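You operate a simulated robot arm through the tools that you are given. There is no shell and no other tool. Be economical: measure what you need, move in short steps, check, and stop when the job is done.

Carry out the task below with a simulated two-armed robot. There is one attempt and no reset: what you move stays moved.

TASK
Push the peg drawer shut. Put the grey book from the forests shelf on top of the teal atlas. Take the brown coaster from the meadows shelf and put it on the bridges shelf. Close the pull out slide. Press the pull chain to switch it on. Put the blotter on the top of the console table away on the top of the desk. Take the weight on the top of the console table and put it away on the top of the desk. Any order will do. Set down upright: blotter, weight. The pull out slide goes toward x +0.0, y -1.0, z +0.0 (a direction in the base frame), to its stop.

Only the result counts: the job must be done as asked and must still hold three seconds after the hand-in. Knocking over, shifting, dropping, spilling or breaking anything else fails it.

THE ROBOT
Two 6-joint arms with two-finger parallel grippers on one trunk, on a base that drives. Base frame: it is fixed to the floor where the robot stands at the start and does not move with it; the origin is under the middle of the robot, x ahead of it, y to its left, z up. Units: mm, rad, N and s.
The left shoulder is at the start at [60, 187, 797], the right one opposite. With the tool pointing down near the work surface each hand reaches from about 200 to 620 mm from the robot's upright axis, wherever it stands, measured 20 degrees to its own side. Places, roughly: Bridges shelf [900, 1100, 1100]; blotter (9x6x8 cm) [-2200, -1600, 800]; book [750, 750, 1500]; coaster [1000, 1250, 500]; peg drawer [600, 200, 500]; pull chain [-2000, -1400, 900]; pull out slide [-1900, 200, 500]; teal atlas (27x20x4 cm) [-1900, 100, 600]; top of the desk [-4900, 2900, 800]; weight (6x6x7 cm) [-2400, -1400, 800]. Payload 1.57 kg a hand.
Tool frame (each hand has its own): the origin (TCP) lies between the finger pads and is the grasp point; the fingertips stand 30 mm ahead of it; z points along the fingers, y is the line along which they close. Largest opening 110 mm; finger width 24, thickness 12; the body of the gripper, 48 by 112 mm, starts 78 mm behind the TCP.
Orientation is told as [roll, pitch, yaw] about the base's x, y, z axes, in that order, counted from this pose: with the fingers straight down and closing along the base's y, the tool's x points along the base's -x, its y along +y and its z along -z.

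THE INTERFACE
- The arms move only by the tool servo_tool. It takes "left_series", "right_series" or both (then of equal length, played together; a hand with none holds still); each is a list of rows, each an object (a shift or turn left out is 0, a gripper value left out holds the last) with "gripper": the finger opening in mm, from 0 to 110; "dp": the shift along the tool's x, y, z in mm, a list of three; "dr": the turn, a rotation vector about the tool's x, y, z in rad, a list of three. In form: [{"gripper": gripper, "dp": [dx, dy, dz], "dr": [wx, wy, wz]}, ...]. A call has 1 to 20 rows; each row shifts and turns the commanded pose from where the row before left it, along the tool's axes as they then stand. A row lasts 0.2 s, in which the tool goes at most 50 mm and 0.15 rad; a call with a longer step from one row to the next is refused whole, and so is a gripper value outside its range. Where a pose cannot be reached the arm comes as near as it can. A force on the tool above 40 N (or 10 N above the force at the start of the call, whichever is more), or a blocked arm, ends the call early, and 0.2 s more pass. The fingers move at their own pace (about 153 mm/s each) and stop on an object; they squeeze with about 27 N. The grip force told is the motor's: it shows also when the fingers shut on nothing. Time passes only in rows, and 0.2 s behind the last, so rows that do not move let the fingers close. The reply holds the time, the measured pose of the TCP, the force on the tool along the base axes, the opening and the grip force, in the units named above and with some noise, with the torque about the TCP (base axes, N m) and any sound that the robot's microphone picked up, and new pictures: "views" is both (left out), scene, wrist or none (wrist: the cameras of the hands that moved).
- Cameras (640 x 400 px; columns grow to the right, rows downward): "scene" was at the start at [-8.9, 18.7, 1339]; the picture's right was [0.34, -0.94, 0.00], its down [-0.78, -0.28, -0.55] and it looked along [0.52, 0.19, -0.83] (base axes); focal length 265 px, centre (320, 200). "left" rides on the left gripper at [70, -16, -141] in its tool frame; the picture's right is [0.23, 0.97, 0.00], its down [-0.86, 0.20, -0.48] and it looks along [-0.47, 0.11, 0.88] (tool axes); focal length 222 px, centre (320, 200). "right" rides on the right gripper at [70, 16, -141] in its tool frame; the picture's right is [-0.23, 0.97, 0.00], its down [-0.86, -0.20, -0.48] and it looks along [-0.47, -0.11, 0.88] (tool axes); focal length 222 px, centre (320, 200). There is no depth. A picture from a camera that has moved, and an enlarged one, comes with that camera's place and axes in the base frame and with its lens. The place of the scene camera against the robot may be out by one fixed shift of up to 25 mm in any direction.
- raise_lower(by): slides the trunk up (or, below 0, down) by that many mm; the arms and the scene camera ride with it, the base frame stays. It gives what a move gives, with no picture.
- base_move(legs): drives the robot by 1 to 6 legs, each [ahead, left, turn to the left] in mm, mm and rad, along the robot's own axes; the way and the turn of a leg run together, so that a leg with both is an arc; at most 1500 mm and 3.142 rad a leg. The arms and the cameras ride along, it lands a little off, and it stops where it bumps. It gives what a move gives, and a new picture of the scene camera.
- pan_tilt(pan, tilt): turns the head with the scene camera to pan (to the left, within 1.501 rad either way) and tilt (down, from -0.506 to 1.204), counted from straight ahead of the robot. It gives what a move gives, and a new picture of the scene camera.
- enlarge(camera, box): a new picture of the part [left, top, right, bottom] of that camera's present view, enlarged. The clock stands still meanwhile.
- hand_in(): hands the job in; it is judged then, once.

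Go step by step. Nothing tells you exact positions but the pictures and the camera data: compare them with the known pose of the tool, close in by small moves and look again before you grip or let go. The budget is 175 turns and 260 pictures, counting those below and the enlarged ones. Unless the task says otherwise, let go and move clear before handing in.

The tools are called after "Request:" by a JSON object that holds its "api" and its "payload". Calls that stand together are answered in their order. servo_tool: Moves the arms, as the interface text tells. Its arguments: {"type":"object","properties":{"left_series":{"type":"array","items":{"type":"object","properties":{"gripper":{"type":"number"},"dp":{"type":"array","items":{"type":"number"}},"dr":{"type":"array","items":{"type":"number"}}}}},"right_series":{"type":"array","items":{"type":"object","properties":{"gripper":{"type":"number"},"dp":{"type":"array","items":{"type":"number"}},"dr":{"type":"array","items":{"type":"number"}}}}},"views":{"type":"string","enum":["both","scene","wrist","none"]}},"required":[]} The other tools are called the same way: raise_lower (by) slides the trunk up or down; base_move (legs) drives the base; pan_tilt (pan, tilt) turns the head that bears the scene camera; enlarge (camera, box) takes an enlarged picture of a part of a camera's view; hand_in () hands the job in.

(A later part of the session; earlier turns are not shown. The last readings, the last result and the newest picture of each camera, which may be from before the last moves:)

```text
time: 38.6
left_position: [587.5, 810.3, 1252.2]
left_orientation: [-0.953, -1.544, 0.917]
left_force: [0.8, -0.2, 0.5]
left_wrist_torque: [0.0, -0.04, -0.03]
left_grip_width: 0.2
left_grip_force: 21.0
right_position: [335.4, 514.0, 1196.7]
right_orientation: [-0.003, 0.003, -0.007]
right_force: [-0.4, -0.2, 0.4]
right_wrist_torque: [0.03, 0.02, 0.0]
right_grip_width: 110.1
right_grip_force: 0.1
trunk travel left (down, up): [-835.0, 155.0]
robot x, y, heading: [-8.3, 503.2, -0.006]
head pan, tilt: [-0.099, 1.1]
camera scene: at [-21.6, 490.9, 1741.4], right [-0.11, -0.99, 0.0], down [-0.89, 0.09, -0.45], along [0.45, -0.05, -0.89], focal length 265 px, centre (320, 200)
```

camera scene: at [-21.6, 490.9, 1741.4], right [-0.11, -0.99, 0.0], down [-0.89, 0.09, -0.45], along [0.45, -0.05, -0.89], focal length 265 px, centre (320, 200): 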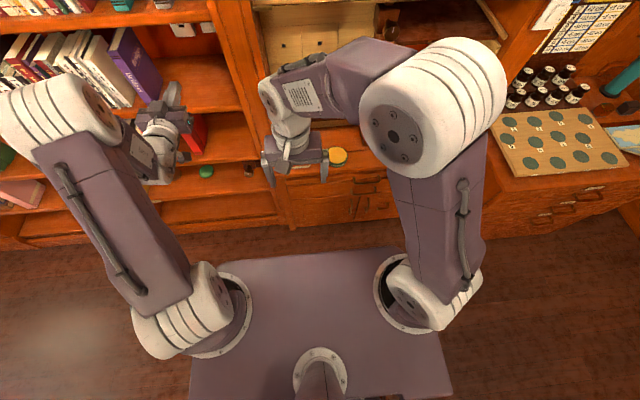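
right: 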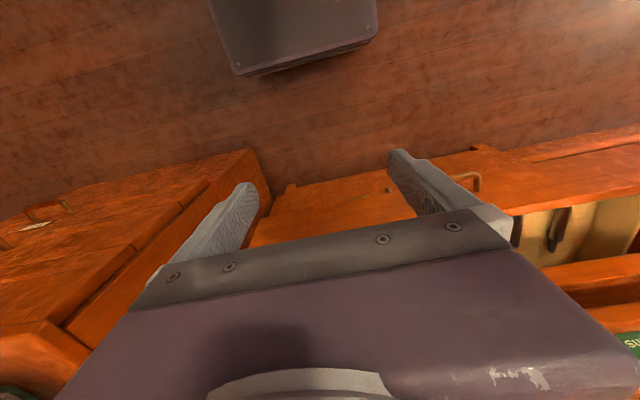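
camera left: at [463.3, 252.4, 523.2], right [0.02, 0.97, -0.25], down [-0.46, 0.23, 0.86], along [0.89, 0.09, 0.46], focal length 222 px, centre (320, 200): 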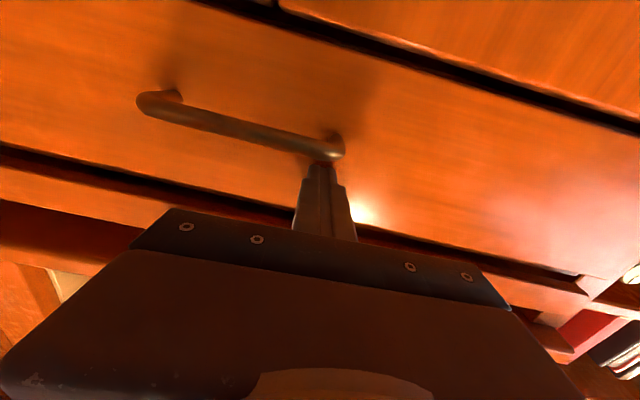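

The grey book stands free with about 55 mm gap on its left, spine near (751, 806), shelf z ≈ 1363. First the coaster, near (833, 1174, 520): I'll drive left, then lower the trunk.

Request:
{"api": "base_move", "payload": {"legs": [[0, 430, 0]]}}

Request:
{"api": "raise_lower", "payload": {"by": -400}}

Request:
{"api": "raise_lower", "payload": {"by": -280}}

Request:
{"api": "pan_tilt", "payload": {"pan": 0.1, "tilt": 0.6}}

Request:
{"api": "enlarge", "payload": {"camera": "left", "box": [0, 0, 640, 400]}}

```text
time: 41.2
left_position: [590.0, 1244.6, 1252.5]
left_orientation: [-0.923, -1.546, 0.885]
left_force: [-0.4, -1.4, -0.4]
left_wrist_torque: [0.02, 0.01, 0.03]
left_grip_width: 0.1
left_grip_force: 21.4
right_position: [337.6, 945.9, 1196.7]
right_orientation: [0.002, 0.001, -0.005]
right_force: [0.5, 0.8, 0.0]
right_wrist_torque: [0.02, 0.02, -0.06]
right_grip_width: 109.7
right_grip_force: 0.0
trunk travel left (down, up): [-835.0, 155.0]
robot x, y, heading: [-8.8, 938.7, -0.004]
head pan, tilt: [-0.099, 1.1]
camera scene: at [-19.0, 923.1, 1741.3], right [-0.11, -0.99, 0.0], down [-0.89, 0.09, -0.45], along [0.45, -0.05, -0.89], focal length 265 px, centre (320, 200)
```

scene: 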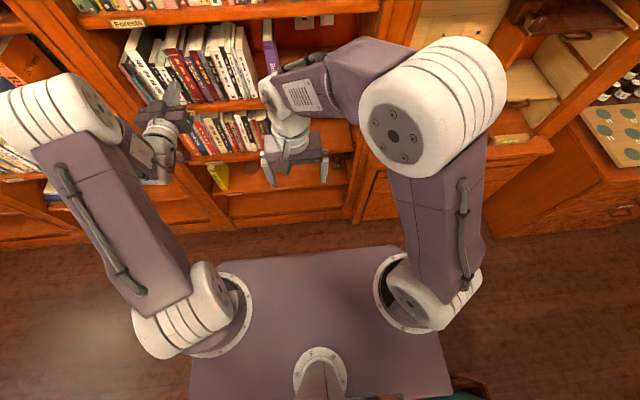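

```text
time: 45.1
left_position: [590.0, 1244.2, 853.2]
left_orientation: [-0.953, -1.545, 0.916]
left_force: [0.1, 0.5, -0.6]
left_wrist_torque: [-0.02, 0.0, -0.01]
left_grip_width: 0.0
left_grip_force: 21.2
right_position: [336.9, 947.1, 797.1]
right_orientation: [-0.001, 0.0, -0.006]
right_force: [-0.1, -0.8, 0.4]
right_wrist_torque: [0.0, 0.03, 0.02]
right_grip_width: 110.1
right_grip_force: 0.1
trunk travel left (down, up): [-435.0, 555.0]
robot x, y, heading: [-7.7, 933.1, -0.005]
head pan, tilt: [-0.099, 1.1]
```

```text
time: 47.9
left_position: [590.0, 1245.2, 572.4]
left_orientation: [-0.953, -1.544, 0.916]
left_force: [-0.5, -0.7, 0.0]
left_wrist_torque: [0.01, 0.04, -0.03]
left_grip_width: 0.0
left_grip_force: 21.2
right_position: [337.6, 947.9, 516.4]
right_orientation: [-0.001, -0.001, -0.005]
right_force: [-0.4, 0.7, 0.3]
right_wrist_torque: [0.0, -0.02, 0.01]
right_grip_width: 110.0
right_grip_force: 0.0
trunk travel left (down, up): [-155.0, 835.0]
robot x, y, heading: [-4.1, 936.3, -0.005]
head pan, tilt: [-0.099, 1.1]
```

```text
time: 48.8
left_position: [590.8, 1245.3, 573.2]
left_orientation: [-0.952, -1.545, 0.913]
left_force: [0.9, -0.8, -0.4]
left_wrist_torque: [-0.01, 0.02, 0.03]
left_grip_width: 0.1
left_grip_force: 21.5
right_position: [336.5, 947.2, 516.3]
right_orientation: [-0.003, 0.002, -0.005]
right_force: [-0.1, -0.4, 0.6]
right_wrist_torque: [0.0, -0.01, 0.0]
right_grip_width: 110.0
right_grip_force: 0.1
trunk travel left (down, up): [-155.0, 835.0]
robot x, y, heading: [-7.6, 937.3, -0.008]
head pan, tilt: [0.099, 0.6]
camera scene: at [6.2, 940.0, 1099.8], right [0.09, -1.0, 0.0], down [-0.56, -0.05, -0.82], along [0.82, 0.08, -0.57], focal length 265 px, centre (320, 200)
```

scene: 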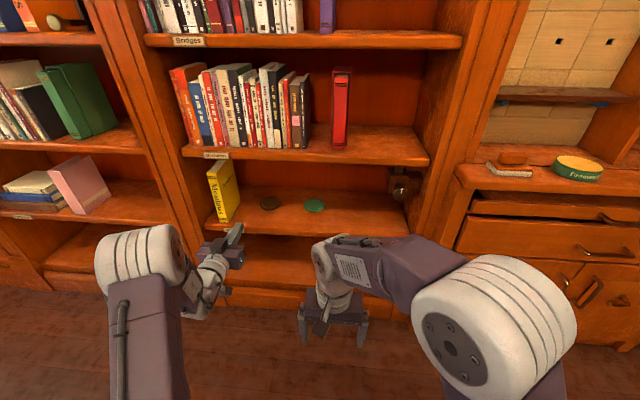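

```text
1.00 times, centred on (320, 200) of left (not enlarged: the box is as wide or as high as the picture)
camera zoom: at [448.0, 1233.3, 505.1], right [0.03, 0.97, -0.25], down [-0.46, 0.23, 0.86], along [0.89, 0.09, 0.45], focal length 222 px, centre (320, 200)
```

zoom: 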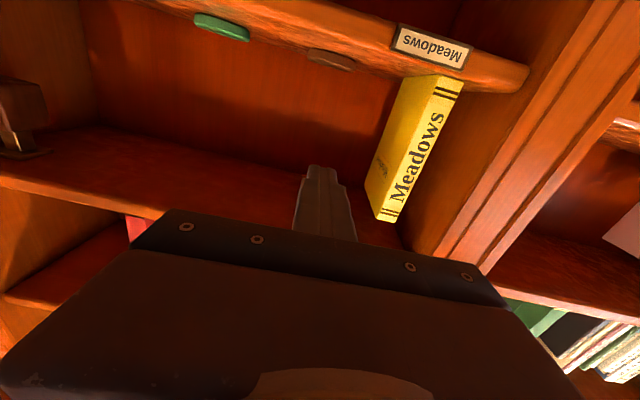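

The brown coaster comes out near (872, 1230, 466), with the shelf front near x 700. I'll flip the left hand about its axis so its camera sits on top, open it, then tilt it down about 30°.

Request:
{"api": "servo_tool", "payload": {"left_series": [{"gripper": 108, "dr": [0, 0, 0.15]}, {"dr": [0, 0, 0.15]}, {"dr": [0, 0, 0.15]}, {"dr": [0, 0, 0.15]}, {"dr": [0, 0, 0.15]}, {"dr": [0, 0, 0.15]}, {"dr": [0, 0, 0.15]}, {"dr": [0, 0, 0.15]}, {"dr": [0, 0, 0.15]}, {"dr": [0, 0, 0.15]}, {"dr": [0, 0, 0.15]}, {"dr": [0, 0, 0.15]}, {"dr": [0, 0, 0.15]}, {"dr": [0, 0, 0.15]}, {"dr": [0, 0, 0.15]}, {"dr": [0, 0, 0.15]}, {"dr": [0, 0, 0.15]}, {"dr": [0, 0, 0.15]}, {"dr": [0, 0, 0.15]}, {"dr": [0, 0, 0.15]}], "views": "wrist"}}

```text
time: 51.9
left_position: [728.5, 1395.4, 775.7]
left_orientation: [1.486, 0.442, -1.618]
left_force: [-4.1, 2.2, -9.6]
left_wrist_torque: [-0.08, 0.17, 0.16]
left_grip_width: 110.1
left_grip_force: 1.1
left hand out of reach, approached as far as the arm can: row 1, 2, 3, 4, 5, 6, 7, 8, 9, 10, 12, 13, 14, 15
right_position: [336.3, 947.8, 515.6]
right_orientation: [-0.003, 0.001, -0.003]
right_force: [-0.1, 0.0, 0.5]
right_wrist_torque: [-0.01, 0.02, 0.0]
right_grip_width: 110.2
right_grip_force: 0.2
trunk travel left (down, up): [-155.0, 835.0]
robot x, y, heading: [-6.5, 935.2, -0.002]
head pan, tilt: [0.099, 0.6]
stopped in row 15 (left hand): the force on the tool passed its limit (the readings are from after the stop); the commanded pose is now the measured one
camera left: at [590.8, 1468.3, 800.9], right [0.07, -0.21, 0.97], down [-0.5, -0.85, -0.15], along [0.86, -0.48, -0.17], focal length 222 px, centre (320, 200)
```

left: 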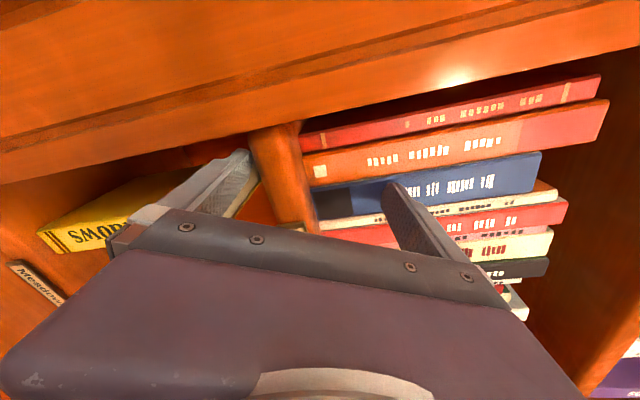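

The arm wandered out of reach and touched a shelf edge. I'll pull straight back and check nothing was disturbed.

Request:
{"api": "servo_tool", "payload": {"left_series": [{"dp": [0, 0, -30]}, {"dp": [0, 0, -40]}, {"dp": [0, 0, -40]}, {"dp": [0, 0, -30]}], "views": "both"}}

Request:
{"api": "pan_tilt", "payload": {"pan": 0.5, "tilt": 0.6}}

```text
time: 52.4
left_position: [711.6, 1411.8, 777.4]
left_orientation: [1.457, 0.42, -1.651]
left_force: [-5.8, -4.2, -17.9]
left_wrist_torque: [-0.76, 0.74, 0.37]
left_grip_width: 110.0
left_grip_force: 0.9
left hand out of reach, approached as far as the arm can: row 1, 2
right_position: [337.9, 947.8, 516.5]
right_orientation: [-0.004, 0.004, -0.004]
right_force: [0.1, -0.4, 0.3]
right_wrist_torque: [0.01, -0.01, -0.02]
right_grip_width: 110.1
right_grip_force: 0.1
trunk travel left (down, up): [-155.0, 835.0]
robot x, y, heading: [-3.9, 936.8, -0.01]
head pan, tilt: [0.099, 0.6]
stopped in row 2 (left hand): the force on the tool passed its limit (the readings are from after the stop); the commanded pose is now the measured one
camera scene: at [8.3, 941.4, 1099.9], right [0.09, -1.0, 0.0], down [-0.56, -0.05, -0.82], along [0.82, 0.08, -0.57], focal length 265 px, centre (320, 200)
camera left: at [576.7, 1486.5, 805.8], right [0.09, -0.2, 0.98], down [-0.52, -0.84, -0.12], along [0.85, -0.5, -0.18], focal length 222 px, centre (320, 200)
```

scene: 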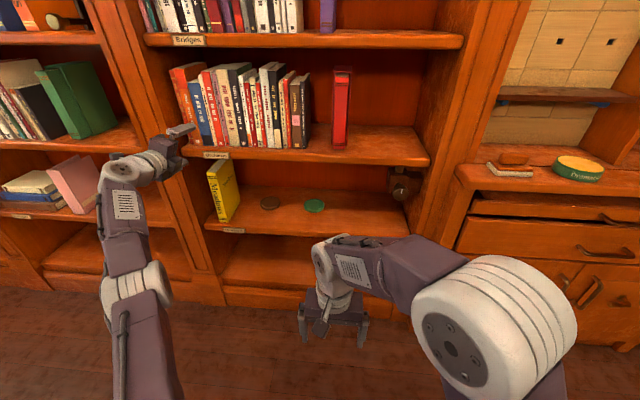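
left: 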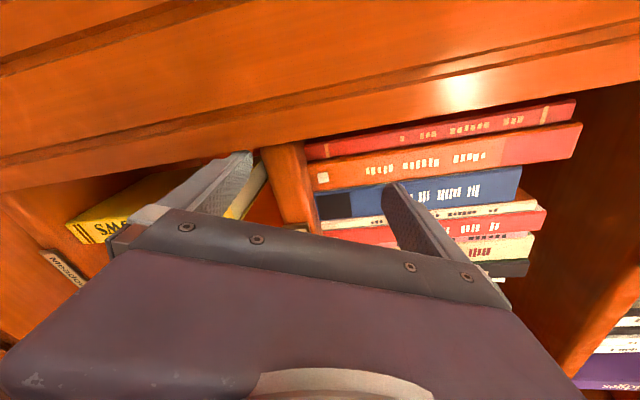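

```text
time: 53.3
left_position: [712.7, 1410.2, 777.8]
left_orientation: [1.46, 0.422, -1.652]
left_force: [-15.0, -10.0, -32.1]
left_wrist_torque: [-1.45, 1.43, 0.48]
left_grip_width: 110.0
left_grip_force: 1.8
right_position: [338.5, 947.5, 515.3]
right_orientation: [-0.001, 0.002, -0.007]
right_force: [-0.6, 0.6, -0.5]
right_wrist_torque: [-0.02, 0.0, 0.0]
right_grip_width: 110.0
right_grip_force: 0.1
trunk travel left (down, up): [-155.0, 835.0]
robot x, y, heading: [-6.7, 933.0, -0.001]
head pan, tilt: [0.499, 0.6]
camera scene: at [-1.2, 975.2, 1099.6], right [0.47, -0.88, 0.0], down [-0.5, -0.27, -0.82], along [0.73, 0.39, -0.57], focal length 265 px, centre (320, 200)
```

scene: 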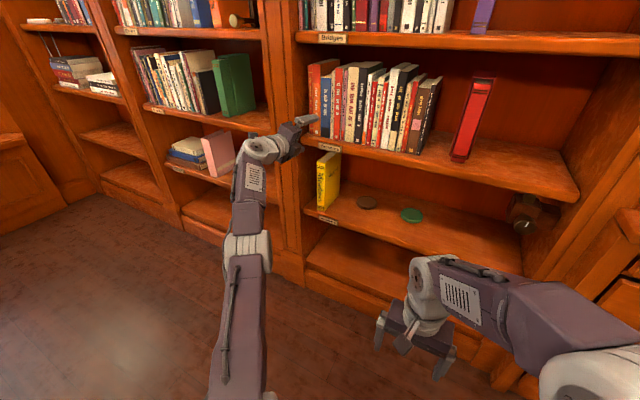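

The fingers straddle the shelf board, with the lower one pressing up under it. I'll drop the trunk 25 mm to relieve it and then back the base off.

Request:
{"api": "raise_lower", "payload": {"by": -25}}

```text
time: 54.0
left_position: [709.8, 1410.3, 762.3]
left_orientation: [1.474, 0.43, -1.638]
left_force: [0.4, -0.4, -0.3]
left_wrist_torque: [0.0, -0.02, -0.01]
left_grip_width: 108.1
left_grip_force: 0.0
right_position: [337.8, 947.0, 492.0]
right_orientation: [-0.002, 0.0, -0.005]
right_force: [-0.4, -0.5, 0.4]
right_wrist_torque: [0.01, 0.01, 0.01]
right_grip_width: 110.1
right_grip_force: 0.1
trunk travel left (down, up): [-130.0, 860.0]
robot x, y, heading: [-9.3, 937.6, -0.007]
head pan, tilt: [0.499, 0.6]
```

Force is gone. Now I back the base off so the fingers leave the shelf.

Request:
{"api": "base_move", "payload": {"legs": [[-150, 0, 0]]}}

Request:
{"api": "enlarge", "payload": {"camera": "left", "box": [0, 0, 640, 400]}}

```text
time: 55.4
left_position: [561.2, 1410.5, 759.8]
left_orientation: [1.472, 0.429, -1.643]
left_force: [0.2, -0.2, 0.6]
left_wrist_torque: [0.02, 0.01, -0.01]
left_grip_width: 107.9
left_grip_force: 0.0
right_position: [185.8, 947.6, 492.2]
right_orientation: [-0.001, 0.0, -0.006]
right_force: [-0.8, -0.3, 0.1]
right_wrist_torque: [-0.01, 0.02, -0.03]
right_grip_width: 110.0
right_grip_force: 0.0
trunk travel left (down, up): [-130.0, 860.0]
robot x, y, heading: [-158.9, 939.5, -0.004]
head pan, tilt: [0.499, 0.6]
camera scene: at [-154.3, 974.3, 1074.9], right [0.47, -0.88, 0.0], down [-0.5, -0.27, -0.83], along [0.73, 0.39, -0.56], focal length 265 px, centre (320, 200)
```

scene: 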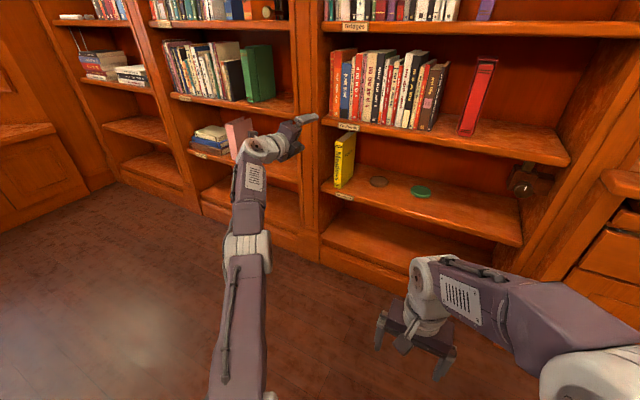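

```text
1.00 times, centred on (320, 200) of left (not enlarged: the box is as wide or as high as the picture)
camera zoom: at [424.1, 1485.5, 787.2], right [0.08, -0.2, 0.98], down [-0.52, -0.84, -0.13], along [0.85, -0.49, -0.17], focal length 222 px, centre (320, 200)
```

zoom: 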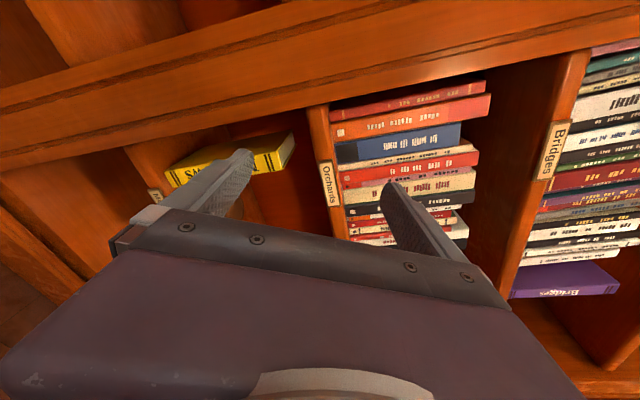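

The hand is free and nothing moved. I'll move it down and toward the coaster, well in front of the shelves, then finish the roll there.

Request:
{"api": "servo_tool", "payload": {"left_series": [{"dp": [-35, -23, 3]}, {"dp": [-35, -23, 3]}, {"dp": [-35, -23, 3]}, {"dp": [-35, -23, 3]}, {"dp": [-35, -23, 3]}, {"dp": [-35, -23, 3]}, {}], "views": "none"}}

Request:
{"api": "servo_tool", "payload": {"left_series": [{"dr": [0, 0, 0.14]}, {"dr": [0, 0, 0.14]}, {"dr": [0, 0, 0.14]}, {"dr": [0, 0, 0.14]}, {"dr": [0, 0, 0.14]}, {"dr": [0, 0, 0.14]}, {"dr": [0, 0, 0.14]}, {"dr": [0, 0, 0.14]}], "views": "both"}}

```text
time: 57.0
left_position: [656.7, 1283.9, 632.6]
left_orientation: [1.443, 0.421, -1.637]
left_force: [-0.2, -0.3, 0.0]
left_wrist_torque: [0.0, -0.02, 0.02]
left_grip_width: 107.8
left_grip_force: 0.0
left hand out of reach, approached as far as the arm can: row 1, 2, 3, 4, 5, 6
right_position: [186.4, 947.2, 491.4]
right_orientation: [-0.001, 0.001, -0.008]
right_force: [-0.5, 0.3, -0.6]
right_wrist_torque: [-0.01, 0.0, -0.01]
right_grip_width: 110.0
right_grip_force: 0.1
trunk travel left (down, up): [-130.0, 860.0]
robot x, y, heading: [-155.9, 932.7, -0.006]
head pan, tilt: [0.499, 0.6]
```

```text
time: 58.8
left_position: [671.2, 1130.0, 716.8]
left_orientation: [0.961, 1.464, -2.124]
left_force: [-0.2, -0.3, 0.2]
left_wrist_torque: [0.01, 0.0, 0.0]
left_grip_width: 107.8
left_grip_force: 0.0
left hand out of reach, approached as far as the arm can: row 1, 2, 3, 4, 5, 6, 7, 8
right_position: [187.1, 948.1, 491.3]
right_orientation: [-0.002, 0.002, -0.006]
right_force: [0.0, -0.5, -0.3]
right_wrist_torque: [-0.01, 0.0, 0.0]
right_grip_width: 110.1
right_grip_force: 0.0
trunk travel left (down, up): [-130.0, 860.0]
robot x, y, heading: [-154.4, 936.8, -0.003]
head pan, tilt: [0.499, 0.6]
camera scene: at [-154.2, 974.6, 1074.9], right [0.47, -0.88, 0.0], down [-0.5, -0.27, -0.82], along [0.73, 0.39, -0.57], focal length 265 px, centre (320, 200)
camera left: at [534.3, 1145.2, 793.2], right [0.07, -0.95, 0.31], down [-0.51, -0.3, -0.8], along [0.86, -0.1, -0.51], focal length 222 px, centre (320, 200)
```

scene: 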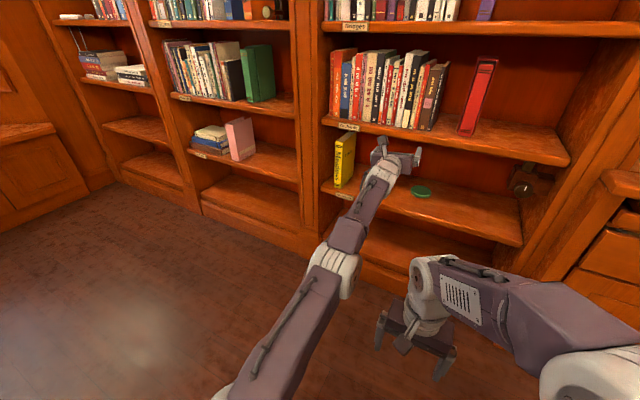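
left: 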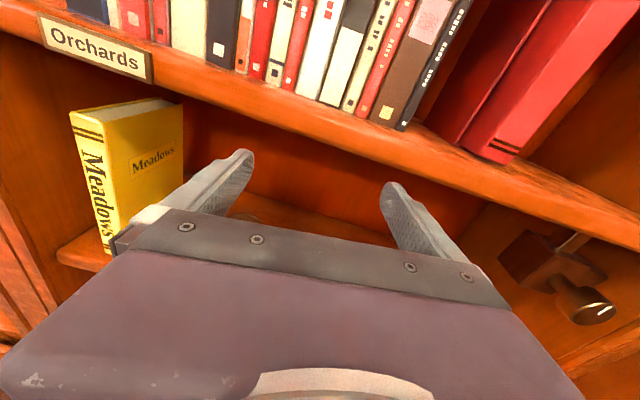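

The hand now points forward with its camera on top. I'll tilt it down 30° while moving to y ≈ 1230 in front of the Meadows shelf.

Request:
{"api": "servo_tool", "payload": {"left_series": [{"dp": [-30, -15, -10]}, {"dp": [-30, -15, -10]}, {"dp": [-30, -15, -10]}, {"dp": [-30, -15, -10]}, {"dp": [-30, -15, 0]}, {"dp": [-20, -15, 0]}, {"dr": [0, -0.13, 0]}, {"dr": [0, -0.13, 0]}, {"dr": [0, -0.13, 0]}, {"dr": [0, -0.13, 0]}, {}], "views": "wrist"}}

```text
time: 61.2
left_position: [617.5, 1205.2, 543.0]
left_orientation: [0.089, 1.095, -3.137]
left_force: [-0.1, 0.5, -0.3]
left_wrist_torque: [0.0, 0.03, 0.03]
left_grip_width: 108.0
left_grip_force: 0.0
left hand out of reach, approached as far as the arm can: row 9, 10
right_position: [187.2, 947.7, 489.9]
right_orientation: [-0.002, 0.001, -0.008]
right_force: [0.2, -0.6, -0.6]
right_wrist_torque: [-0.02, 0.01, 0.03]
right_grip_width: 110.2
right_grip_force: 0.0
trunk travel left (down, up): [-130.0, 860.0]
robot x, y, heading: [-155.4, 935.5, -0.005]
head pan, tilt: [0.499, 0.6]
camera left: at [526.0, 1234.8, 668.4], right [0.03, -0.97, 0.24], down [-0.83, -0.16, -0.53], along [0.56, -0.18, -0.81], focal length 222 px, centre (320, 200)
```

left: 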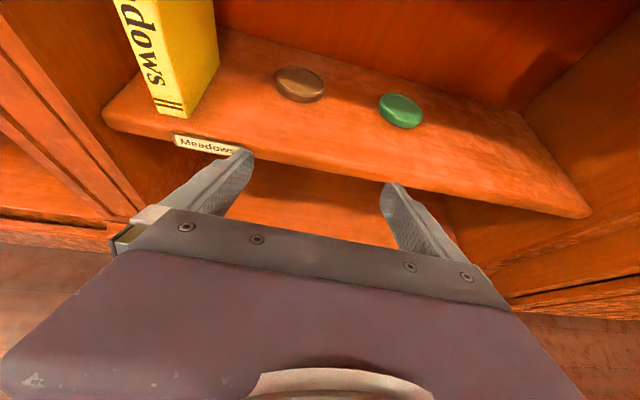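

The brown coaster triangulates to (887, 1231, 464). The hand is above shelf level, so I'll drive ahead 200 mm to bring it over the coaster, then look.

Request:
{"api": "base_move", "payload": {"legs": [[190, 0, 0]]}}

Request:
{"api": "servo_tool", "payload": {"left_series": [{"dp": [-8, -10, 0]}, {"dp": [-8, -10, 0]}, {"dp": [-8, -10, 0]}, {}], "views": "wrist"}}

```text
time: 62.7
left_position: [806.0, 1204.8, 543.5]
left_orientation: [0.088, 1.094, -3.134]
left_force: [0.5, 0.1, -0.3]
left_wrist_torque: [-0.01, 0.01, -0.01]
left_grip_width: 107.9
left_grip_force: 0.0
right_position: [374.9, 946.3, 491.5]
right_orientation: [0.0, 0.001, -0.006]
right_force: [0.0, -0.7, -0.1]
right_wrist_torque: [0.01, 0.04, -0.01]
right_grip_width: 110.3
right_grip_force: 0.0
trunk travel left (down, up): [-130.0, 860.0]
robot x, y, heading: [33.7, 935.7, -0.006]
head pan, tilt: [0.499, 0.6]
camera scene: at [34.4, 973.0, 1074.9], right [0.47, -0.88, 0.0], down [-0.5, -0.27, -0.82], along [0.73, 0.39, -0.57], focal length 265 px, centre (320, 200)
```

scene: 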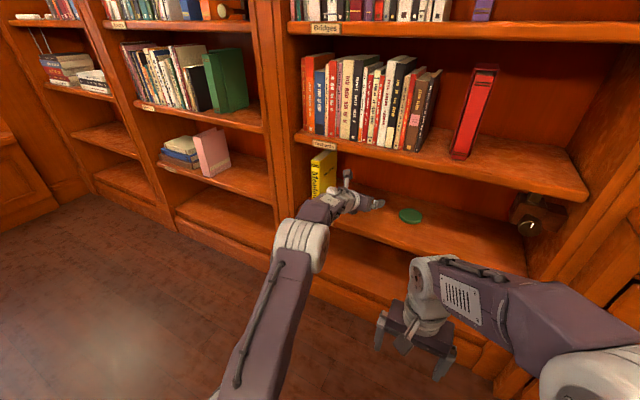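

```text
time: 63.7
left_position: [795.5, 1235.1, 520.4]
left_orientation: [0.089, 1.095, -3.135]
left_force: [0.1, -0.3, 0.1]
left_wrist_torque: [-0.01, 0.03, -0.01]
left_grip_width: 108.1
left_grip_force: 0.1
right_position: [376.4, 945.4, 491.6]
right_orientation: [-0.003, 0.002, -0.008]
right_force: [0.0, -0.3, 0.2]
right_wrist_torque: [0.02, 0.0, 0.03]
right_grip_width: 110.2
right_grip_force: 0.1
trunk travel left (down, up): [-130.0, 860.0]
robot x, y, heading: [33.9, 937.3, -0.008]
head pan, tilt: [0.499, 0.6]
camera left: at [705.5, 1263.7, 645.3], right [0.03, -0.97, 0.24], down [-0.83, -0.16, -0.53], along [0.56, -0.18, -0.81], focal length 222 px, centre (320, 200)
```

left: 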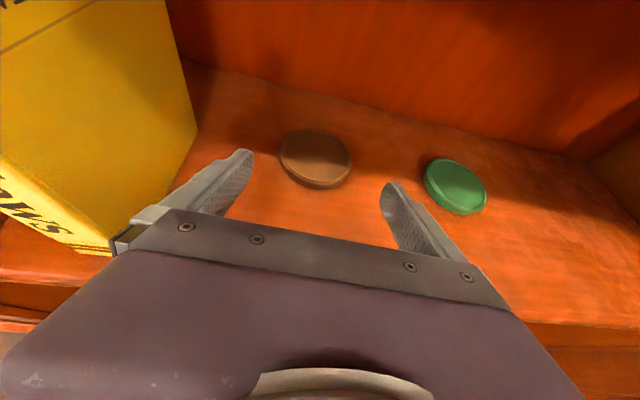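

Coaster confirmed at (887, 1231), about 80 mm across. I'll advance along the tool axis to straddle it.

Request:
{"api": "servo_tool", "payload": {"left_series": [{"gripper": 100, "dp": [1, -1, 20]}, {"dp": [1, -1, 20]}, {"dp": [1, -1, 20]}, {"dp": [0, -1, 20]}, {}], "views": "wrist"}}

```text
time: 64.9
left_position: [833.4, 1232.9, 503.7]
left_orientation: [0.09, 1.094, -3.133]
left_force: [-0.6, -0.5, 0.9]
left_wrist_torque: [-0.01, -0.01, 0.0]
left_grip_width: 100.0
left_grip_force: 0.0
left hand out of reach, approached as far as the arm can: row 3, 4
right_position: [375.4, 945.8, 492.1]
right_orientation: [-0.002, 0.001, -0.006]
right_force: [-0.1, -0.1, 0.4]
right_wrist_torque: [0.03, 0.01, 0.0]
right_grip_width: 110.0
right_grip_force: 0.1
trunk travel left (down, up): [-130.0, 860.0]
robot x, y, heading: [28.7, 935.0, -0.007]
head pan, tilt: [0.499, 0.6]
camera left: at [742.1, 1262.2, 628.8], right [0.03, -0.97, 0.24], down [-0.83, -0.16, -0.53], along [0.56, -0.18, -0.81], focal length 222 px, centre (320, 200)
```

left: 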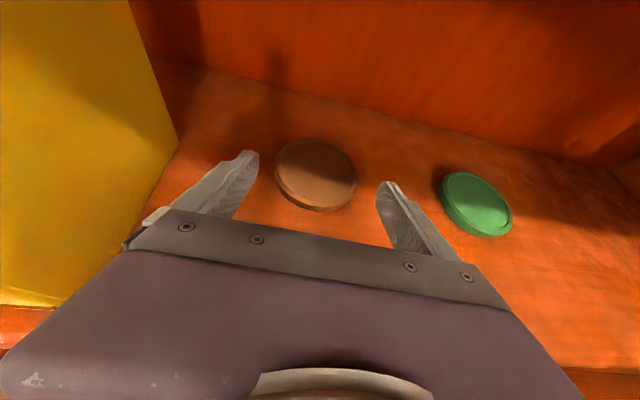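

The arm is at its limit; I'll drive ahead 50 mm and then settle the fingers around the coaster.

Request:
{"api": "base_move", "payload": {"legs": [[50, 0, 0]]}}

Request:
{"api": "servo_tool", "payload": {"left_series": [{"dp": [-6, 0, -2]}, {"dp": [-6, 0, -2]}, {"dp": [-5, 0, -1]}, {}], "views": "wrist"}}

```text
time: 65.8
left_position: [882.1, 1232.6, 503.1]
left_orientation: [0.088, 1.094, -3.136]
left_force: [-0.3, -0.5, -1.1]
left_wrist_torque: [-0.02, 0.0, 0.02]
left_grip_width: 100.1
left_grip_force: 0.1
right_position: [424.9, 946.5, 491.9]
right_orientation: [-0.003, 0.005, -0.005]
right_force: [0.0, 0.0, -1.0]
right_wrist_torque: [-0.01, 0.0, -0.01]
right_grip_width: 109.8
right_grip_force: 0.1
trunk travel left (down, up): [-130.0, 860.0]
robot x, y, heading: [80.9, 937.3, -0.006]
head pan, tilt: [0.499, 0.6]
camera scene: at [84.0, 972.7, 1074.9], right [0.47, -0.88, 0.0], down [-0.5, -0.27, -0.82], along [0.73, 0.39, -0.57], focal length 265 px, centre (320, 200)
```

scene: 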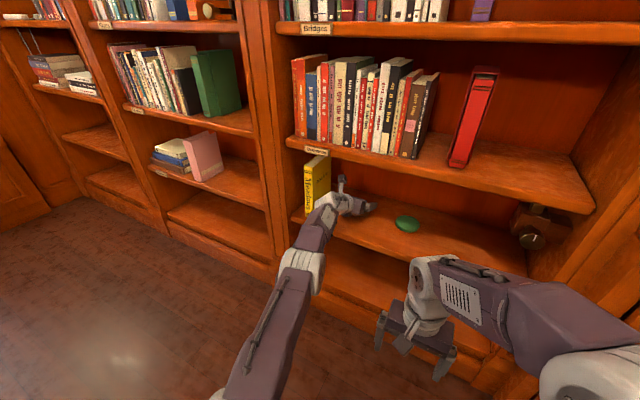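

```text
time: 66.8
left_position: [871.5, 1235.0, 490.4]
left_orientation: [0.09, 1.094, -3.133]
left_force: [-0.7, -1.0, 0.7]
left_wrist_torque: [-0.01, 0.01, 0.01]
left_grip_width: 100.2
left_grip_force: 0.1
right_position: [425.5, 946.9, 491.0]
right_orientation: [-0.003, 0.002, -0.004]
right_force: [-0.3, 0.5, 0.1]
right_wrist_torque: [-0.02, -0.02, 0.01]
right_grip_width: 110.2
right_grip_force: 0.1
trunk travel left (down, up): [-130.0, 860.0]
robot x, y, heading: [80.0, 936.5, -0.003]
head pan, tilt: [0.499, 0.6]
camera left: at [779.3, 1263.2, 615.8], right [0.03, -0.97, 0.24], down [-0.83, -0.16, -0.53], along [0.56, -0.18, -0.81], focal length 222 px, centre (320, 200)
```

left: 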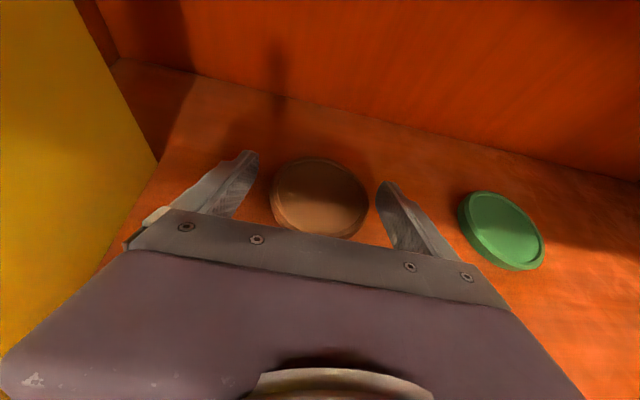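

Fingers straddle the coaster. I lower a few millimetres more and close.

Request:
{"api": "servo_tool", "payload": {"left_series": [{"dp": [-3.5, 0, 0]}, {"dp": [-3, 0, 1]}, {}, {"gripper": 60}, {"gripper": 60}, {"gripper": 60}], "views": "wrist"}}

```text
time: 68.2
left_position: [867.6, 1233.2, 485.8]
left_orientation: [0.087, 1.097, -3.134]
left_force: [1.3, 4.3, 8.9]
left_wrist_torque: [0.37, -0.21, 0.07]
left_grip_width: 82.6
left_grip_force: 27.1
right_position: [424.4, 946.1, 492.2]
right_orientation: [-0.002, 0.001, -0.006]
right_force: [0.5, 0.2, 0.0]
right_wrist_torque: [0.03, 0.01, 0.01]
right_grip_width: 110.0
right_grip_force: 0.0
trunk travel left (down, up): [-130.0, 860.0]
robot x, y, heading: [75.3, 938.3, -0.001]
head pan, tilt: [0.499, 0.6]
camera left: at [776.4, 1263.0, 611.4], right [0.03, -0.97, 0.24], down [-0.83, -0.16, -0.54], along [0.56, -0.18, -0.81], focal length 222 px, centre (320, 200)
```

left: 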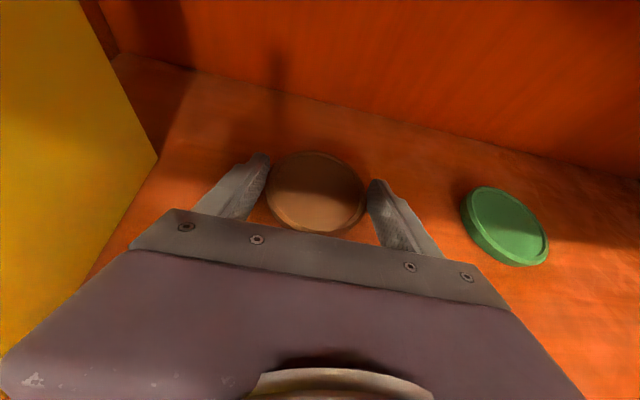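

Gripped at 82.6 mm. I'll lift straight up with the trunk and check.

Request:
{"api": "raise_lower", "payload": {"by": 40}}

Request:
{"api": "enlarge", "payload": {"camera": "left", "box": [0, 0, 640, 400]}}

```text
time: 69.1
left_position: [868.8, 1232.8, 523.5]
left_orientation: [0.091, 1.095, -3.133]
left_force: [0.4, -0.1, -1.1]
left_wrist_torque: [0.02, 0.0, 0.02]
left_grip_width: 82.9
left_grip_force: 26.9
right_position: [425.6, 946.3, 531.0]
right_orientation: [-0.003, 0.0, -0.007]
right_force: [-0.6, -0.5, -0.3]
right_wrist_torque: [0.02, 0.01, 0.0]
right_grip_width: 109.7
right_grip_force: 0.0
trunk travel left (down, up): [-170.0, 820.0]
robot x, y, heading: [79.2, 936.7, -0.004]
head pan, tilt: [0.499, 0.6]
```

```text
1.00 times, centred on (320, 200) of left (not enlarged: the box is as wide or as high as the picture)
camera zoom: at [777.4, 1262.7, 649.1], right [0.03, -0.97, 0.24], down [-0.83, -0.16, -0.53], along [0.56, -0.18, -0.81], focal length 222 px, centre (320, 200)
```

zoom: 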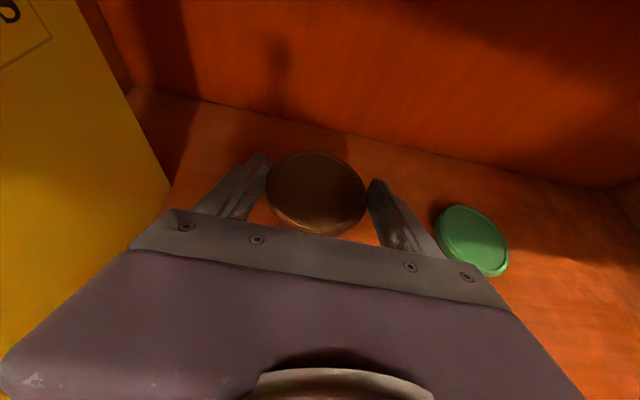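

The coaster is held. I'll back off and raise to the Bridges shelf height.

Request:
{"api": "base_move", "payload": {"legs": [[-290, 0, 0]]}}

Request:
{"api": "raise_lower", "payload": {"by": 400}}

Request:
{"api": "raise_lower", "payload": {"by": 240}}

Request:
{"api": "pan_tilt", "payload": {"pan": 0.0, "tilt": 0.5}}

Request:
{"api": "enlarge", "payload": {"camera": "left", "box": [0, 0, 640, 400]}}

```text
time: 71.1
left_position: [578.6, 1232.3, 523.7]
left_orientation: [0.088, 1.093, -3.14]
left_force: [-0.4, 0.1, -1.1]
left_wrist_torque: [0.02, 0.01, -0.02]
left_grip_width: 82.9
left_grip_force: 26.9
right_position: [133.7, 946.3, 531.7]
right_orientation: [-0.001, 0.002, -0.011]
right_force: [-0.5, 0.1, -1.1]
right_wrist_torque: [0.01, -0.03, 0.03]
right_grip_width: 110.1
right_grip_force: 0.0
trunk travel left (down, up): [-170.0, 820.0]
robot x, y, heading: [-210.0, 934.5, -0.01]
head pan, tilt: [0.499, 0.6]
camera scene: at [-206.4, 975.0, 1114.9], right [0.47, -0.88, 0.0], down [-0.5, -0.27, -0.83], along [0.73, 0.39, -0.56], focal length 265 px, centre (320, 200)
```

scene: 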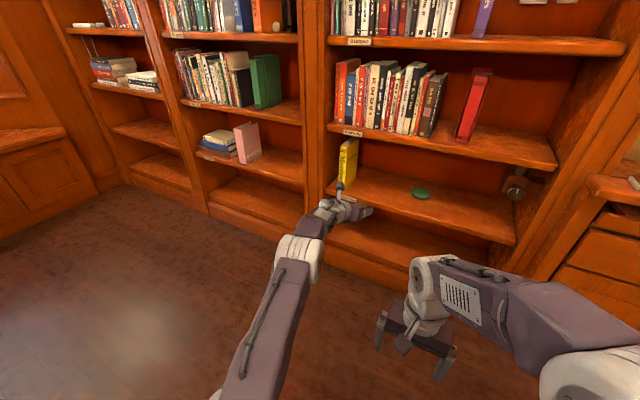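

```text
time: 74.9
left_position: [579.4, 1232.3, 924.8]
left_orientation: [0.089, 1.093, -3.139]
left_force: [0.4, -0.5, -1.2]
left_wrist_torque: [0.03, 0.0, 0.0]
left_grip_width: 82.8
left_grip_force: 27.3
right_position: [134.8, 947.3, 932.4]
right_orientation: [-0.002, 0.001, -0.011]
right_force: [-0.3, 0.5, 1.0]
right_wrist_torque: [0.02, 0.0, 0.04]
right_grip_width: 110.1
right_grip_force: 0.1
trunk travel left (down, up): [-570.0, 420.0]
robot x, y, heading: [-212.3, 939.2, -0.015]
head pan, tilt: [0.499, 0.6]
```

```text
time: 77.4
left_position: [579.9, 1232.6, 1164.6]
left_orientation: [0.089, 1.094, -3.139]
left_force: [0.2, -0.1, -0.8]
left_wrist_torque: [0.02, 0.02, 0.05]
left_grip_width: 82.8
left_grip_force: 27.2
right_position: [134.0, 946.6, 1172.0]
right_orientation: [-0.002, 0.003, -0.011]
right_force: [-0.8, -0.3, 0.2]
right_wrist_torque: [0.02, 0.03, 0.0]
right_grip_width: 110.1
right_grip_force: 0.0
trunk travel left (down, up): [-810.0, 180.0]
robot x, y, heading: [-210.4, 937.3, -0.007]
head pan, tilt: [0.499, 0.6]
```

```text
time: 78.3
left_position: [579.2, 1233.0, 1164.3]
left_orientation: [0.09, 1.095, -3.137]
left_force: [-0.5, 0.7, -0.3]
left_wrist_torque: [0.01, 0.02, -0.06]
left_grip_width: 82.7
left_grip_force: 27.0
right_position: [133.3, 947.2, 1171.5]
right_orientation: [-0.003, 0.001, -0.011]
right_force: [-0.9, -0.9, -0.3]
right_wrist_torque: [0.01, -0.02, -0.04]
right_grip_width: 110.0
right_grip_force: 0.0
trunk travel left (down, up): [-810.0, 180.0]
robot x, y, heading: [-211.3, 938.1, -0.006]
head pan, tilt: [0.0, 0.499]
camera scene: at [-193.3, 932.8, 1764.0], right [-0.01, -1.0, 0.0], down [-0.48, 0.0, -0.88], along [0.88, -0.01, -0.48], focal length 265 px, centre (320, 200)
```

scene: 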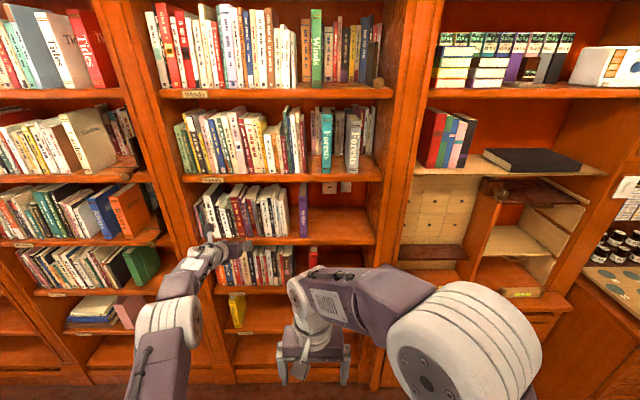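

```text
1.00 times, centred on (320, 200) of left (not enlarged: the box is as wide or as high as the picture)
camera zoom: at [488.4, 1262.3, 1289.6], right [0.03, -0.97, 0.24], down [-0.83, -0.16, -0.53], along [0.56, -0.18, -0.81], focal length 222 px, centre (320, 200)
```

zoom: 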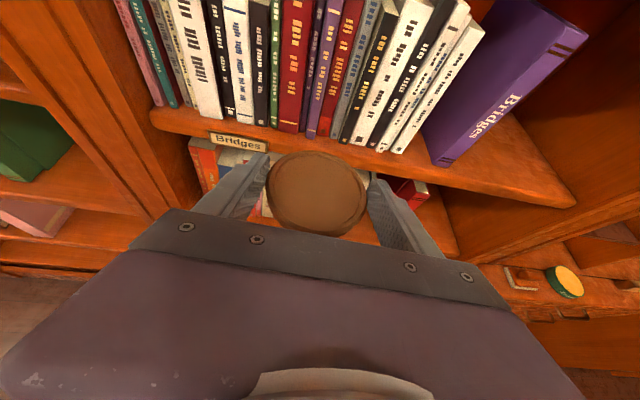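

Bridges shelf has free space right of the purple book, around y 720–980. I'll shift the base right so the coaster lines up with y ≈ 850, then check before entering.

Request:
{"api": "base_move", "payload": {"legs": [[0, -380, 0], [120, 0, 0]]}}

Request:
{"api": "enlarge", "payload": {"camera": "left", "box": [0, 0, 640, 400]}}

```text
time: 80.2
left_position: [629.0, 970.0, 1164.0]
left_orientation: [0.093, 1.096, 3.026]
left_force: [-0.5, 0.8, -1.1]
left_wrist_torque: [-0.01, 0.01, -0.04]
left_grip_width: 82.7
left_grip_force: 27.0
right_position: [149.8, 739.9, 1171.5]
right_orientation: [-0.005, -0.001, -0.133]
right_force: [-0.3, 0.3, 0.7]
right_wrist_torque: [-0.07, 0.02, 0.0]
right_grip_width: 110.1
right_grip_force: 0.1
trunk travel left (down, up): [-810.0, 180.0]
robot x, y, heading: [-190.4, 770.1, -0.137]
head pan, tilt: [0.0, 0.499]
stopped in leg 1: the robot was blocked; the commanded pose is now the measured one
camera scene: at [-175.0, 766.2, 1764.1], right [-0.13, -0.99, 0.0], down [-0.47, 0.06, -0.88], along [0.87, -0.12, -0.48], focal length 265 px, centre (320, 200)
```

scene: 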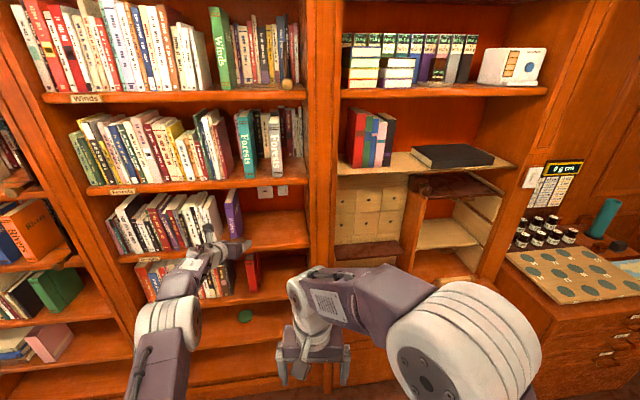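

```text
1.00 times, centred on (320, 200) of left (not enlarged: the box is as wide or as high as the picture)
camera zoom: at [541.7, 1011.1, 1289.5], right [-0.09, -0.97, 0.24], down [-0.84, -0.06, -0.53], along [0.53, -0.25, -0.81], focal length 222 px, centre (320, 200)
```

zoom: 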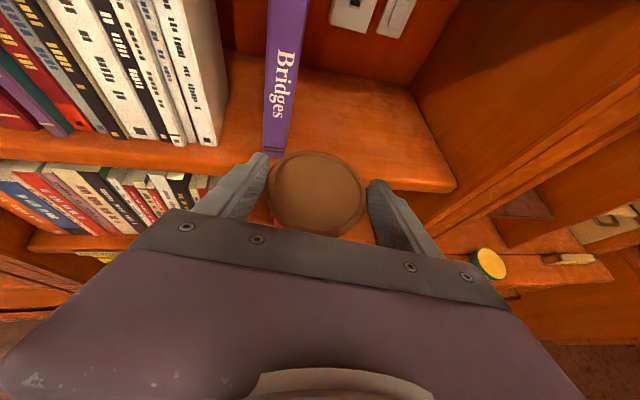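

The base was blocked, probably by the magazine rack. I'll look at it before moving.

Request:
{"api": "pan_tilt", "payload": {"pan": -1.5, "tilt": 1.1}}

```text
time: 81.8
left_position: [628.6, 966.9, 1164.3]
left_orientation: [0.088, 1.094, 3.023]
left_force: [0.0, 0.7, -0.5]
left_wrist_torque: [0.0, 0.01, 0.01]
left_grip_width: 82.9
left_grip_force: 26.4
right_position: [152.5, 737.0, 1171.7]
right_orientation: [-0.002, 0.002, -0.135]
right_force: [0.4, -0.2, 0.3]
right_wrist_torque: [0.0, -0.01, 0.04]
right_grip_width: 110.0
right_grip_force: 0.1
trunk travel left (down, up): [-810.0, 180.0]
robot x, y, heading: [-190.9, 771.1, -0.132]
head pan, tilt: [-1.499, 1.1]
camera scene: at [-268.3, 710.5, 1716.3], right [-1.0, 0.06, 0.0], down [0.06, 0.89, -0.45], along [-0.03, -0.45, -0.89], focal length 265 px, centre (320, 200)
```

scene: 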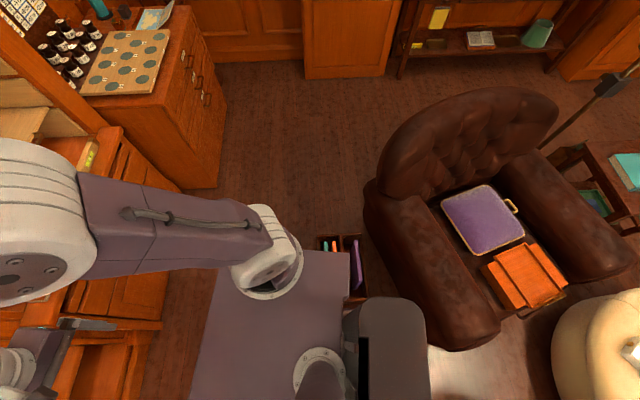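

The rack looks upright and in place; the base only bumped it. I'll retract the left hand, then ease left, straighten, and go forward before shifting right.

Request:
{"api": "base_move", "payload": {"legs": [[0, 50, 0], [0, 0, 0.132]]}}

Request:
{"api": "servo_tool", "payload": {"left_series": [{"dp": [-17.4, 3, -34]}, {"dp": [-17.4, 3, -34]}, {"dp": [-17.4, 3, -34]}, {"dp": [-17.4, 3, -34]}, {}], "views": "wrist"}}

```text
time: 83.3
left_position: [603.7, 1117.6, 1164.9]
left_orientation: [0.079, 1.094, -3.137]
left_force: [-0.8, -0.4, -1.2]
left_wrist_torque: [-0.01, 0.01, 0.05]
left_grip_width: 82.6
left_grip_force: 26.4
right_position: [160.4, 828.9, 1172.0]
right_orientation: [0.003, 0.001, -0.003]
right_force: [0.4, 0.1, 0.3]
right_wrist_torque: [0.04, -0.01, 0.01]
right_grip_width: 110.0
right_grip_force: 0.1
trunk travel left (down, up): [-810.0, 180.0]
robot x, y, heading: [-183.9, 819.7, -0.002]
head pan, tilt: [-1.499, 1.1]
camera scene: at [-253.5, 747.3, 1716.1], right [-1.0, -0.07, 0.0], down [-0.06, 0.89, -0.45], along [0.03, -0.45, -0.89], focal length 265 px, centre (320, 200)
```

scene: 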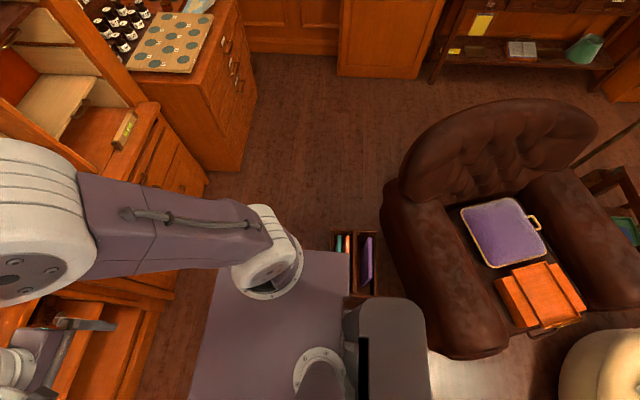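

```text
time: 84.5
left_position: [450.3, 1119.7, 1164.7]
left_orientation: [0.088, 1.094, -3.132]
left_force: [-0.4, 0.1, -1.3]
left_wrist_torque: [0.01, 0.01, -0.02]
left_grip_width: 82.5
left_grip_force: 27.1
right_position: [162.2, 830.5, 1171.8]
right_orientation: [-0.002, 0.002, -0.005]
right_force: [0.8, -0.8, 0.2]
right_wrist_torque: [-0.02, -0.03, 0.0]
right_grip_width: 110.2
right_grip_force: 0.1
trunk travel left (down, up): [-810.0, 180.0]
robot x, y, heading: [-184.7, 820.9, -0.009]
head pan, tilt: [-1.499, 1.1]
camera left: at [358.9, 1148.9, 1290.9], right [0.04, -0.97, 0.24], down [-0.83, -0.16, -0.53], along [0.56, -0.18, -0.81], focal length 222 px, centre (320, 200)
```

left: 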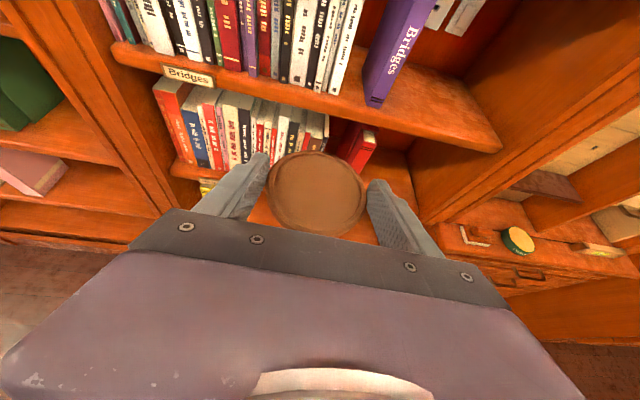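

Now forward, then right toward y ≈ 555.

Request:
{"api": "base_move", "payload": {"legs": [[180, 0, 0], [0, -265, 0]]}}

Request:
{"api": "enlarge", "payload": {"camera": "left", "box": [0, 0, 640, 400]}}

```text
time: 87.5
left_position: [628.4, 852.2, 1164.5]
left_orientation: [0.092, 1.093, -3.134]
left_force: [0.2, -0.3, -0.7]
left_wrist_torque: [0.0, 0.01, -0.02]
left_grip_width: 82.7
left_grip_force: 27.3
right_position: [336.6, 565.0, 1171.7]
right_orientation: [-0.003, 0.004, -0.007]
right_force: [0.4, -0.1, 0.1]
right_wrist_torque: [-0.03, -0.02, 0.0]
right_grip_width: 110.0
right_grip_force: 0.1
trunk travel left (down, up): [-810.0, 180.0]
robot x, y, heading: [-7.9, 553.7, -0.01]
head pan, tilt: [-1.499, 1.1]
camera scene: at [-76.5, 488.2, 1716.4], right [-1.0, -0.06, 0.0], down [-0.06, 0.89, -0.46], along [0.03, -0.45, -0.89], focal length 265 px, centre (320, 200)
```

scene: 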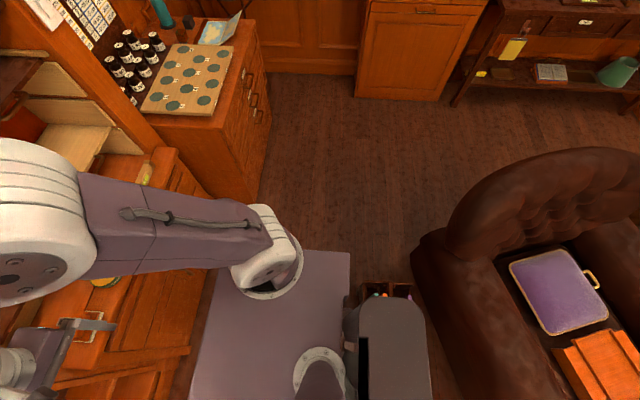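

```text
1.00 times, centred on (320, 200) of left (not enlarged: the box is as wide or as high as the picture)
camera zoom: at [537.3, 881.6, 1290.0], right [0.03, -0.97, 0.24], down [-0.83, -0.16, -0.53], along [0.56, -0.18, -0.81], focal length 222 px, centre (320, 200)
```

zoom: 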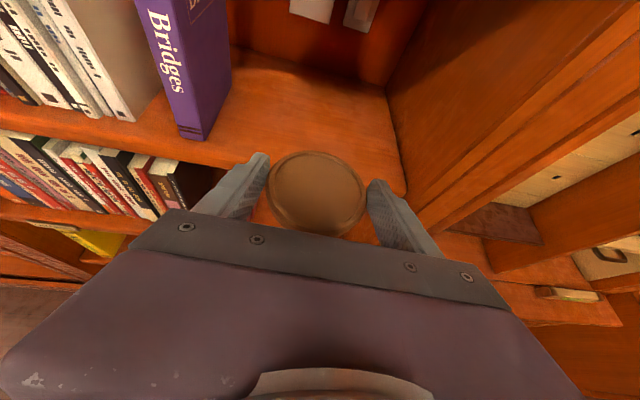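

Free area spans y 702–985; the coaster at y ≈ 850 is well centred. I'll move in: base ahead 60 and arm forward 125 mm, staying high.

Request:
{"api": "base_move", "payload": {"legs": [[60, 0, 0]]}}

Request:
{"api": "servo_tool", "payload": {"left_series": [{"dp": [14.3, -2.3, 28]}, {"dp": [14.3, -2.3, 28]}, {"dp": [14.3, -2.3, 28]}, {"dp": [14.3, -2.3, 28]}, {}], "views": "wrist"}}

```text
time: 88.5
left_position: [681.2, 849.5, 1168.9]
left_orientation: [0.089, 1.1, -3.135]
left_force: [-0.6, 0.0, -0.6]
left_wrist_torque: [-0.02, 0.04, 0.02]
left_grip_width: 82.7
left_grip_force: 26.7
right_position: [391.4, 562.4, 1173.1]
right_orientation: [-0.001, -0.004, -0.007]
right_force: [-1.4, -0.2, 0.2]
right_wrist_torque: [0.02, -0.09, 0.03]
right_grip_width: 109.8
right_grip_force: 0.2
trunk travel left (down, up): [-810.0, 180.0]
robot x, y, heading: [52.1, 558.6, -0.009]
head pan, tilt: [-1.499, 1.1]
camera scene: at [-27.1, 485.2, 1716.0], right [-1.0, -0.06, -0.01], down [-0.05, 0.89, -0.45], along [0.03, -0.45, -0.89], focal length 265 px, centre (320, 200)
```

scene: 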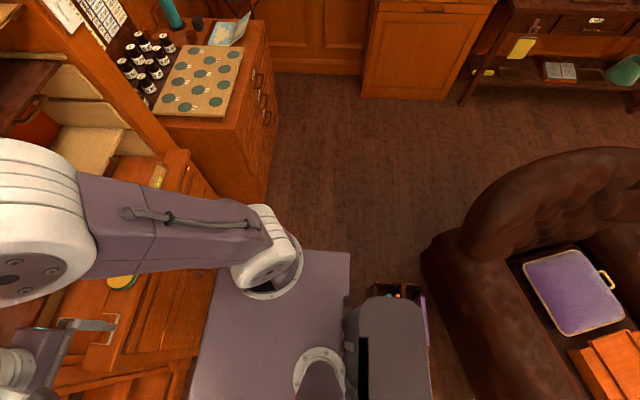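

```text
time: 89.7
left_position: [811.0, 848.4, 1165.8]
left_orientation: [0.088, 1.096, -3.136]
left_force: [0.8, -0.7, -0.6]
left_wrist_torque: [0.0, 0.0, 0.01]
left_grip_width: 82.3
left_grip_force: 27.0
right_position: [395.3, 562.9, 1172.5]
right_orientation: [-0.001, 0.0, -0.006]
right_force: [-0.2, -0.3, -0.3]
right_wrist_torque: [-0.01, -0.03, -0.02]
right_grip_width: 109.9
right_grip_force: 0.1
trunk travel left (down, up): [-810.0, 180.0]
robot x, y, heading: [58.0, 553.4, -0.008]
head pan, tilt: [-1.499, 1.1]
camera left: at [720.5, 878.2, 1291.6], right [0.03, -0.97, 0.24], down [-0.83, -0.16, -0.53], along [0.56, -0.18, -0.81], focal length 222 px, centre (320, 200)
```

left: 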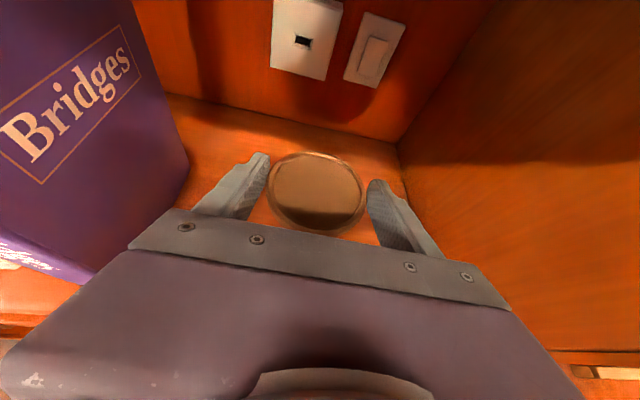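

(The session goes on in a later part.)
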